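You operate a simulated robot arm through the tools that you are given. There is no shell and no other tool. Be economical: measure what you need, move in short steps, check, and stop when the job is done.

You run a simulated robot arm. Do the job below in one go: nothing can be reset, and whatever is moved stays where it is left.

## Task
Fetch the red peg and stand it on the flat board.
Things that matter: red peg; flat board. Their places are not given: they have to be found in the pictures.

Only the result counts: the job must be done as asked and must still hold three seconds after the hand-in. Knocking over, shifting, dropping, spilling or breaking anything else fails it.

## Robot
A 7-joint arm with a two-finger parallel gripper, fixed in place. Base frame: the origin is at the foot of the arm, x ahead of it, y to its left, z up; the work surface is at about z = 0.8. Lengths are in m, angles in rad, forces in N, time in s.
With the tool pointing down near the work surface it reaches from about 0.3 to 0.7 m from the base axis. Its first joint turns from -1.152 to 1.152 rad. Payload 1.57 kg.
Tool frame: the origin (TCP) lies between the finger pads and is the grasp point; the fingertips stand 0.03 m ahead of it; z points along the fingers, y is the line along which they close. Largest opening 0.11 m; finger width 0.024, thickness 0.012; the body of the gripper, 0.048 by 0.112 m, starts 0.078 m behind the TCP.
Orientation is that of the tool frame in the base frame, as a unit quaternion [x, y, z, w]. With the fingers straight down and closing along the base's y, the tool's x points along the base's -x, its y along +y and its z along -z.

## Interface
- The arm moves only by the tool nudge_tool. Its argument "rows" is text: rows parted by semicolons, each of 4 numbers parted by spaces: the shift along the tool's x, y, z in units of 25 mm (1.0 is 25 mm), then the turn about the tool's z in units of 6 degrees (1.0 is 6 degrees). In form: dx dy dz twist; .... A call has 1 to 20 rows; each row shifts and turns the commanded pose from where the row before left it, along the tool's axes as they then stand. "grip" is the finger opening in cm, from 0 to 11, set as the call begins (left out, the last holds). A call with a number of a shift or a turn outside -1 to 1 is refused whole. Rows are played at 5 a second. More than 0.05 m and 0.15 rad between two rows, or a gripper value outside its range, and nothing of the call is played. A pose out of reach is approached as far as the arm can. The call stops where the force on the tool passes 40 N (or 10 N more than at its start, if that is more) or the arm is blocked; 0.2 s more then pass. Each finger travels about 0.108 m/s and halts on what it meets, pressing with about 25 N; the grip force reading is that of the motor and also rises with nothing between the fingers. The clock runs only during rows and for 0.2 s after the last one: add rows that do not move to give the fingers time. It gives the time, the measured TCP pose, the force on the tool (base axes), the opening and the grip force at its end, in the units of the frame above (readings bear some noise).
- Cameras (640 x 400 px; columns grow to the right, rows downward): "scene" is fixed at [0.1731, -0.4039, 1.3929]; the picture's right is [0.67, -0.74, 0.00], its down [-0.49, -0.45, -0.75] and it looks along [0.55, 0.50, -0.67] (base axes); focal length 373 px, centre (320, 200). "wrist" rides on the gripper at [-0.036, 0, -0.08] in the tool frame; the picture's right is [0.00, -1.00, 0.00], its down [0.97, 0.00, -0.24] and it looks along [0.24, 0.00, 0.97] (tool axes); focal length 218 px, centre (320, 200).
- snapshot(camera): a new picture of that camera. The clock stands still meanwhile.
- probe_pixels(camera, pixels): there is no depth. For up to 12 entries [column, row, z] of the newest picture of that camera ("zoom" is the newest enlarged one), the place [x, y] in the base frame at which the ray of that pixel passes the height z, good to about 0.003 m. The clock stands still meanwhile.
- enlarge(camera, box): a new picture of the part [left, top, right, bottom] of that camera's present view, enlarged. The clock stands still meanwhile.
- hand_in(): hands the job in; it is judged then, once.

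Keep the steps short. Do not move on a guess: measure, check each grasp and each placing, and mend mistakes. In all there are 60 turns and 20 pictures (those below and enlarged ones count). Leave the gripper open and the arm clear of the work at the hand-in unless told otherwise, and finish with a single line.

The tools are called after ">>>" by a JSON object that holds its "name" and its "arguments". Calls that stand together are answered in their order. nudge_tool: Moves the arm, as the interface text tells. Its arguments: {"type":"object","properties":{"rows":{"type":"string"},"grip":{"type":"number"}},"required":["rows"]} The other tools are called the same way: snapshot (camera) takes a picture; probe_pixels (camera, pixels) gives the place at which the rays of pixels pass given heights; enlarge (camera, box) takes an enlarged picture of a part of a camera's view; hand_in () hands the job in.

At the start:

```text
time: 0.0
ee_pos: [0.4231, 0.0537, 1.07]
orientation: [0.0, 1.0, 0.0, 0.001]
contact_force: [1.0, -0.2, -0.5]
width: 0.1101
finger_force: 0.1
```

scene: 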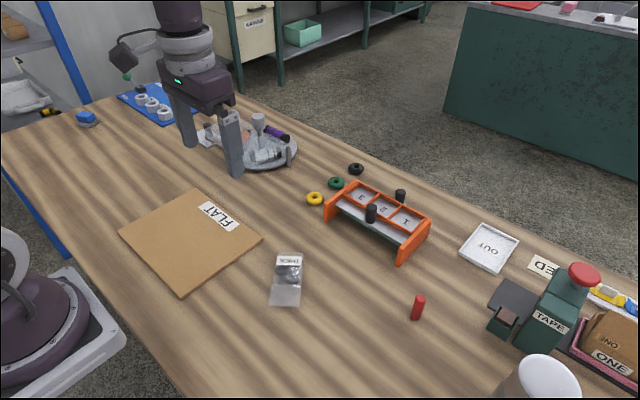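
wrist: 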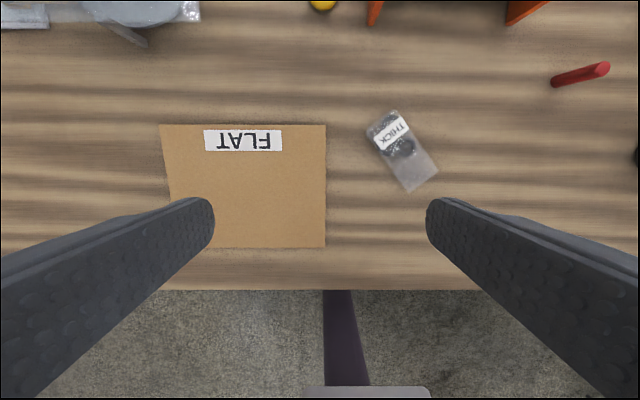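

The red peg seems to stand at scene (417,308), and the board (FLAT) is around (190,243). I'll enlarge the peg and probe points on both.

>>> {"name": "enlarge", "arguments": {"camera": "scene", "box": [377, 270, 457, 330]}}

>>> {"name": "probe_pixels", "arguments": {"camera": "scene", "pixels": [[416, 318, 0.8], [419, 298, 0.8], [419, 298, 0.84], [419, 298, 0.85], [119, 236, 0.8], [195, 190, 0.8], [262, 239, 0.8], [181, 300, 0.8]]}}

>>> {"name": "probe_pixels", "arguments": {"camera": "wrist", "pixels": [[556, 83, 0.8], [604, 69, 0.84], [604, 69, 0.85], [160, 125, 0.8], [326, 125, 0.8], [326, 247, 0.8], [172, 247, 0.8]]}}

```text
6.67 times, centred on (417, 300) of scene
```

zoom: 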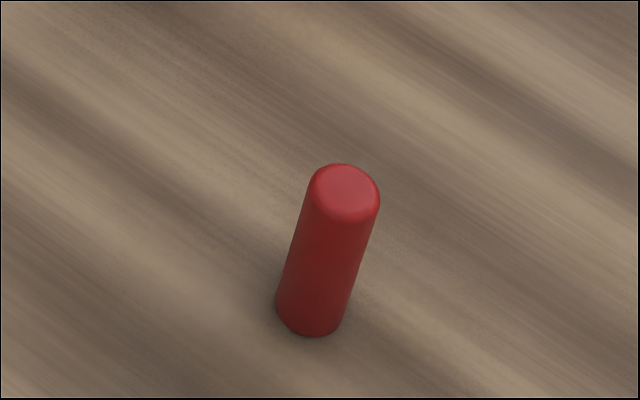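

```text
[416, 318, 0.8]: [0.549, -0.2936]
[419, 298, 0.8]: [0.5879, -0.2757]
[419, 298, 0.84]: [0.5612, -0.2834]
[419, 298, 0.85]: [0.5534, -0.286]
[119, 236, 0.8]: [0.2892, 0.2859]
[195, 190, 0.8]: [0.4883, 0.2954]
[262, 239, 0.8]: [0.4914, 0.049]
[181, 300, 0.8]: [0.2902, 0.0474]
```

```text
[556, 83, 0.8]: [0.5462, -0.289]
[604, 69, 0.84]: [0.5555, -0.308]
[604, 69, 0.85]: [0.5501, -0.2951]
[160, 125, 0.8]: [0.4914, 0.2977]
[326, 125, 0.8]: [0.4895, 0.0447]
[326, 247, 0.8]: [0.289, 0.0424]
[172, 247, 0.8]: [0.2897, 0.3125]
```

The peg stands upright at about (0.548, -0.290), with its top near z 0.85 and a diameter of about 17 mm. The board spans x 0.29–0.49 and y 0.045–0.29. Next I move above the peg at height and narrow the fingers to 6 cm.

>>> {"name": "nudge_tool", "arguments": {"rows": "-0.36 -0.983 0 0;-0.36 -0.983 0 0;-0.36 -0.983 0 0;-0.36 -0.983 0 0;-0.36 -0.983 0 0;-0.36 -0.983 0 0;-0.36 -0.983 0 0;-0.36 -0.983 0 0;-0.36 -0.983 0 0;-0.36 -0.983 0 0;-0.36 -0.983 0 0;-0.36 -0.983 0 0;-0.36 -0.983 0 0;-0.36 -0.983 0 0;0 0 0 0;0 0 0 0", "grip": 6}}

>>> {"name": "snapshot", "arguments": {"camera": "wrist"}}

```text
time: 3.4
ee_pos: [0.5509, -0.2889, 1.0688]
orientation: [-0.001, 1.0, 0.0, -0.001]
contact_force: [0.1, -0.8, -0.5]
width: 0.06
finger_force: 0.1
```

```text
16 pictures are left
```

wrist: 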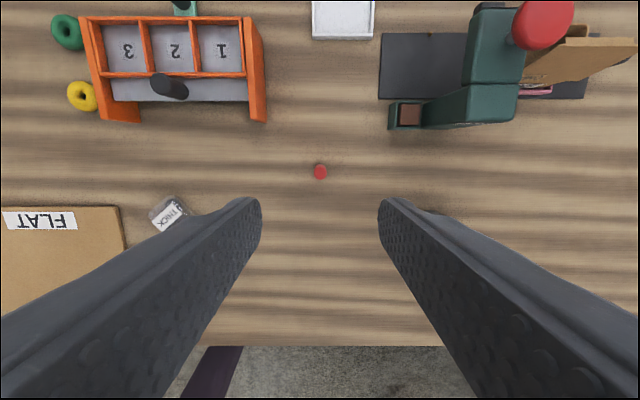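

The peg's top is seen at (320,171), between the fingers. I'll probe it and the nearest points of the tape dispenser and the rack.

>>> {"name": "probe_pixels", "arguments": {"camera": "wrist", "pixels": [[320, 171, 0.85], [320, 179, 0.8], [390, 130, 0.8], [395, 130, 0.83], [425, 130, 0.85], [540, 20, 0.9], [258, 122, 0.83]]}}

>>> {"name": "enlarge", "arguments": {"camera": "wrist", "box": [280, 146, 360, 196]}}

```text
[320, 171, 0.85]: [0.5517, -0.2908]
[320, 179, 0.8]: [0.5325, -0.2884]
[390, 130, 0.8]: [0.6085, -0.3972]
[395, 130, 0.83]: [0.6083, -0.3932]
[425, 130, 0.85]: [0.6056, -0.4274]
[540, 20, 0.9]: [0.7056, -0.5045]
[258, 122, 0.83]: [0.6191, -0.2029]
```

```text
8.00 times, centred on (320, 171) of wrist
```

zoom: 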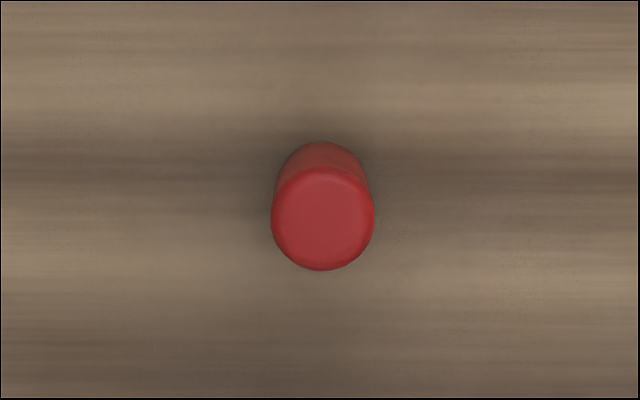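

The peg axis is at about (0.548, -0.2905), so I shift slightly and descend to TCP z ≈ 0.837. The dispenser and rack are at least 6 cm away. The fingers stay open and I'll check before closing.

>>> {"name": "nudge_tool", "arguments": {"rows": "0.1 -0.06 0.9 0;0 0 1 0;0 0 1 0;0 0 1 0;0 0 1 0;0 0 1 0;0 0 1 0;0 0 0.8 0;0 0 0.8 0;0 0 0.75 0;0 0 0 0;0 0 0 0"}}

>>> {"name": "snapshot", "arguments": {"camera": "wrist"}}

```text
time: 6.0
ee_pos: [0.5456, -0.2925, 0.8383]
orientation: [0.0, 1.0, -0.001, 0.0]
contact_force: [-0.4, -0.2, 0.1]
width: 0.0602
finger_force: 0.1
```

```text
14 pictures are left
```

wrist: 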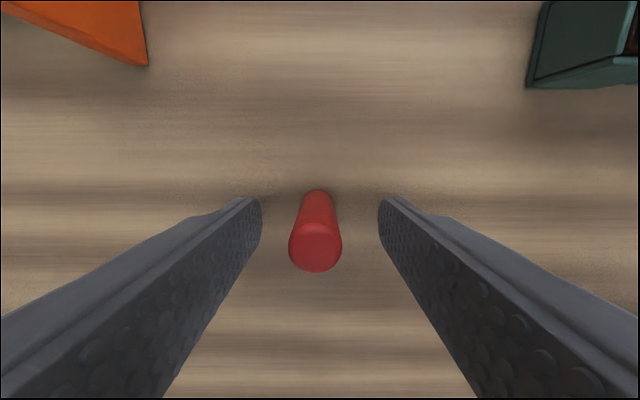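

The peg top is at (316,248), nearly centred. I'll probe it to confirm the small offset before closing.

>>> {"name": "probe_pixels", "arguments": {"camera": "wrist", "pixels": [[316, 248, 0.85], [316, 248, 0.853], [318, 200, 0.8]]}}

```text
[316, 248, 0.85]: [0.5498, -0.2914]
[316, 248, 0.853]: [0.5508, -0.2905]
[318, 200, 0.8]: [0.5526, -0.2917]
```

The peg is at about (0.550, -0.291). I make a correction of a few mm here; the fingers stay open for this call.

>>> {"name": "nudge_tool", "arguments": {"rows": "-0.14 0.05 0 0;0 0 0 0"}}

>>> {"name": "nudge_tool", "arguments": {"rows": "0 0 0 0;0 0 0 0;0 0 0 0;0 0 0 0", "grip": 1}}

```text
time: 6.6
ee_pos: [0.5493, -0.2907, 0.8391]
orientation: [0.0, 1.0, 0.0, 0.001]
contact_force: [0.2, 0.3, -0.1]
width: 0.06
finger_force: 0.0
```

```text
time: 7.6
ee_pos: [0.5507, -0.2913, 0.8383]
orientation: [0.0, 1.0, 0.0, 0.0]
contact_force: [0.2, -0.3, 0.2]
width: 0.0162
finger_force: 25.3
```

The fingers stopped at 16.2 mm with 25 N, so the peg is held. I lift straight up 15 cm and check.

>>> {"name": "nudge_tool", "arguments": {"rows": "0 0 -0.5 0;0 0 -0.9 0;0 0 -0.9 0;0 0 -0.9 0;0 0 -0.9 0;0 0 -0.9 0;0 0 -0.9 0;0 0 -0.1 0;0 0 0 0"}}

>>> {"name": "snapshot", "arguments": {"camera": "scene"}}

>>> {"name": "snapshot", "arguments": {"camera": "wrist"}}

```text
time: 9.6
ee_pos: [0.5489, -0.29, 0.9894]
orientation: [0.0, 1.0, 0.0, 0.0]
contact_force: [-0.1, -1.1, 0.2]
width: 0.016
finger_force: 25.4
```

```text
13 pictures are left
```

scene: 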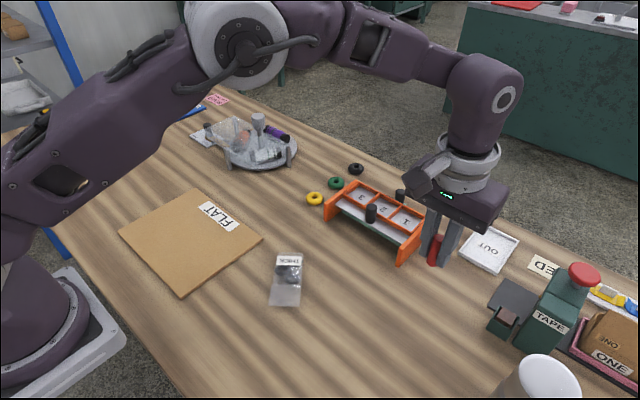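

```text
12 pictures are left
```

wrist: 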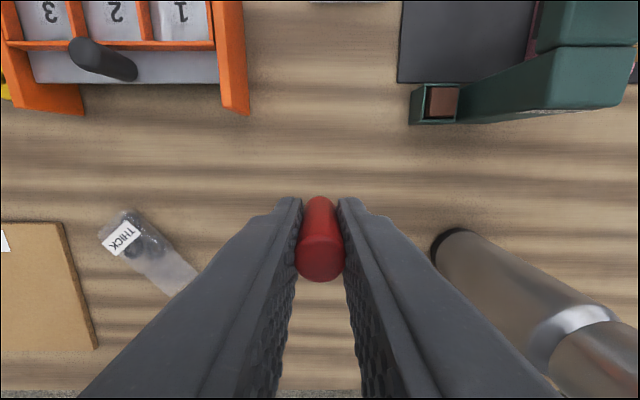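

The peg is upright in the fingers, with its bottom at about 0.95, clear of the rack and the bag. I carry it above the board centre (0.39, 0.17).

>>> {"name": "nudge_tool", "arguments": {"rows": "0.35 0.8 0 0;0.35 1 0 0;0.35 1 0 0;0.35 1 0 0;0.35 1 0 0;0.35 1 0 0;0.35 1 0 0;0.35 1 0 0;0.35 1 0 0;0.35 1 0 0;0.35 1 0 0;0.35 1 0 0;0.35 1 0 0;0.35 1 0 0;0.35 1 0 0;0.35 1 0 0;0.35 1 0 0;0.35 1 0 0;0.1 0.6 0 0;0 0 0 0"}}

>>> {"name": "snapshot", "arguments": {"camera": "wrist"}}

>>> {"name": "enlarge", "arguments": {"camera": "scene", "box": [100, 130, 292, 310]}}

```text
time: 13.8
ee_pos: [0.3898, 0.1691, 0.9895]
orientation: [-0.001, 1.0, 0.0, 0.0]
contact_force: [1.0, 0.0, -0.5]
width: 0.016
finger_force: 25.0
```

```text
11 pictures are left
```

wrist: 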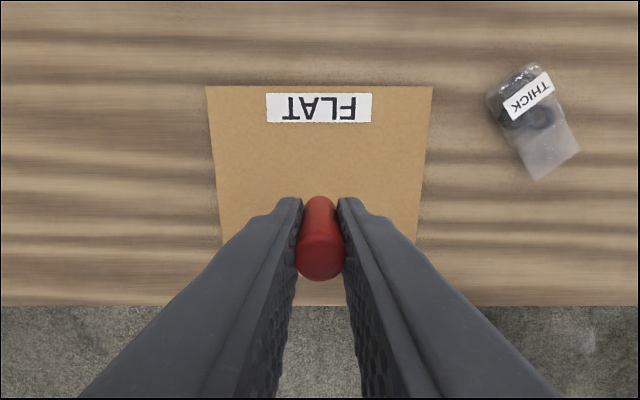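

```text
2.22 times, centred on (196, 220) of scene
```

zoom: 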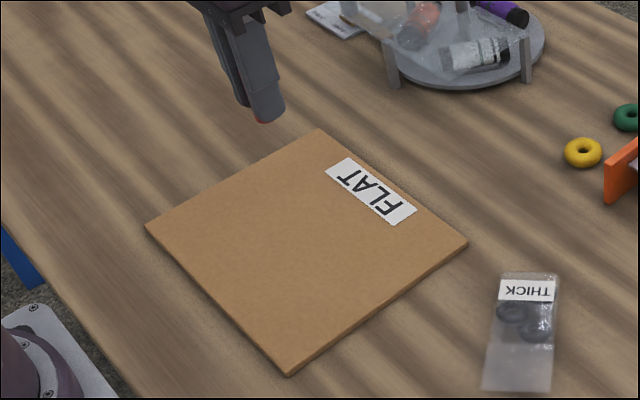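

The board is a few mm thick. The peg's bottom should touch it near TCP z 0.838 plus the thickness. I descend to about 0.855 first.

>>> {"name": "nudge_tool", "arguments": {"rows": "0 0 0.8 0;0 0 0.8 0;0 0 0.8 0;0 0 0.8 0;0 0 0.8 0;0 0 0.8 0;0 0 0.5 0;0 0 0.1 0;0 0 0 0;0 0 0 0"}}

>>> {"name": "nudge_tool", "arguments": {"rows": "0 0 0.1 0;0 0 0.1 0;0 0 0 0;0 0 0 0"}}

```text
time: 16.0
ee_pos: [0.3891, 0.1698, 0.8552]
orientation: [0.0, 1.0, 0.0, 0.0]
contact_force: [0.2, -0.4, 0.5]
width: 0.0159
finger_force: 24.6
```

```text
time: 17.0
ee_pos: [0.3886, 0.1701, 0.849]
orientation: [0.0, 1.0, 0.001, 0.0]
contact_force: [-0.7, 0.2, 0.3]
width: 0.016
finger_force: 25.4
```

No contact yet at 0.849–0.850. I go on down in steps of about 1.25 mm, watching the force.

>>> {"name": "nudge_tool", "arguments": {"rows": "0 0 0.05 0;0 0 0.05 0;0 0 0 0;0 0 0 0"}}

>>> {"name": "enlarge", "arguments": {"camera": "scene", "box": [150, 200, 230, 260]}}

```text
time: 18.0
ee_pos: [0.3889, 0.1697, 0.8459]
orientation: [0.0, 1.0, -0.001, 0.001]
contact_force: [-0.2, -0.6, 16.7]
width: 0.016
finger_force: 24.9
```

```text
6.67 times, centred on (190, 230) of scene
```

zoom: 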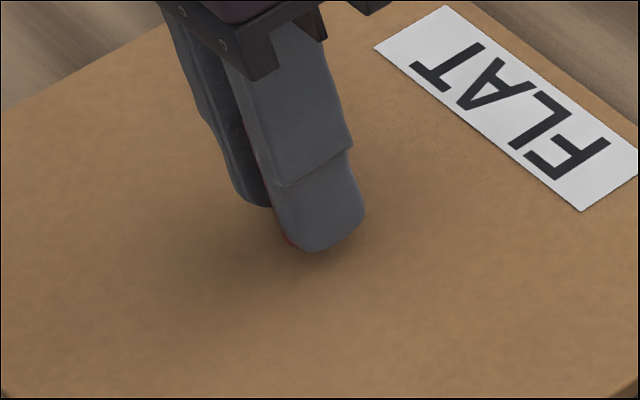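

The force rose to 16.7 N upward, so the peg rests on the board. I ease up slightly to relieve the pressing before releasing.

>>> {"name": "nudge_tool", "arguments": {"rows": "0 0 -0.03 0;0 0 0 0;0 0 0 0"}}

```text
time: 18.8
ee_pos: [0.3881, 0.1699, 0.8474]
orientation: [0.001, 1.0, 0.0, -0.001]
contact_force: [-0.3, -0.8, -0.2]
width: 0.0163
finger_force: 24.9
```

The force is back to zero. I lower about 0.3 mm so the peg just touches.

>>> {"name": "nudge_tool", "arguments": {"rows": "0 0 0.014 0;0 0 0 0;0 0 0 0"}}

```text
time: 19.6
ee_pos: [0.3891, 0.1698, 0.8471]
orientation: [0.0, 1.0, 0.0, 0.0]
contact_force: [-1.2, -0.7, 5.9]
width: 0.016
finger_force: 24.9
```

There is now a light contact of about 6 N. I open the fingers to 6 cm and hold still.

>>> {"name": "nudge_tool", "arguments": {"rows": "0 0 0 0;0 0 0 0;0 0 0 0;0 0 0 0", "grip": 6}}

>>> {"name": "snapshot", "arguments": {"camera": "wrist"}}

```text
time: 20.6
ee_pos: [0.3901, 0.1703, 0.8478]
orientation: [0.0, 1.0, 0.0, 0.0]
contact_force: [0.3, 0.0, -0.1]
width: 0.0602
finger_force: 0.1
```

```text
8 pictures are left
```

wrist: 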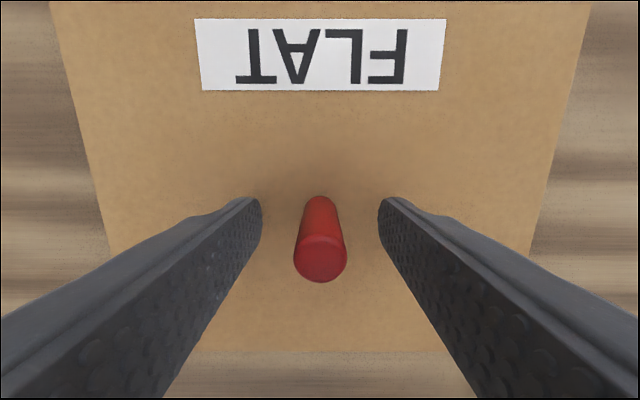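

The peg stands free between the fingers. I raise the arm straight up about 20 cm and look again.

>>> {"name": "nudge_tool", "arguments": {"rows": "0 0 -0.4 0;0 0 -0.8 0;0 0 -0.9 0;0 0 -1 0;0 0 -1 0;0 0 -1 0;0 0 -1 0;0 0 -1 0;0 0 -0.9 0;0 0 0 0;0 0 0 0"}}

>>> {"name": "snapshot", "arguments": {"camera": "scene"}}

```text
time: 23.0
ee_pos: [0.3881, 0.169, 1.0474]
orientation: [0.0, 1.0, -0.001, 0.001]
contact_force: [-0.1, 0.2, -0.9]
width: 0.0598
finger_force: 0.1
```

```text
7 pictures are left
```

scene: 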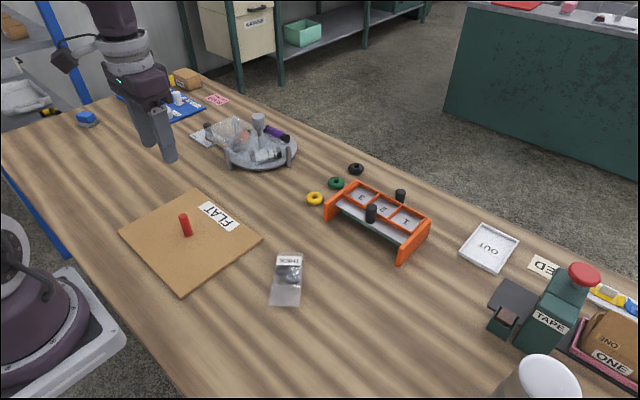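

The peg stands upright on the board at (186,224). Nothing else has moved, the gripper is open and the arm is clear, so I hand in.

>>> {"name": "hand_in", "arguments": {}}

```text
The job is handed in.
```

The red peg stands upright near the middle of the flat board, nothing else was disturbed, and the job is handed in with the gripper open and the arm clear.
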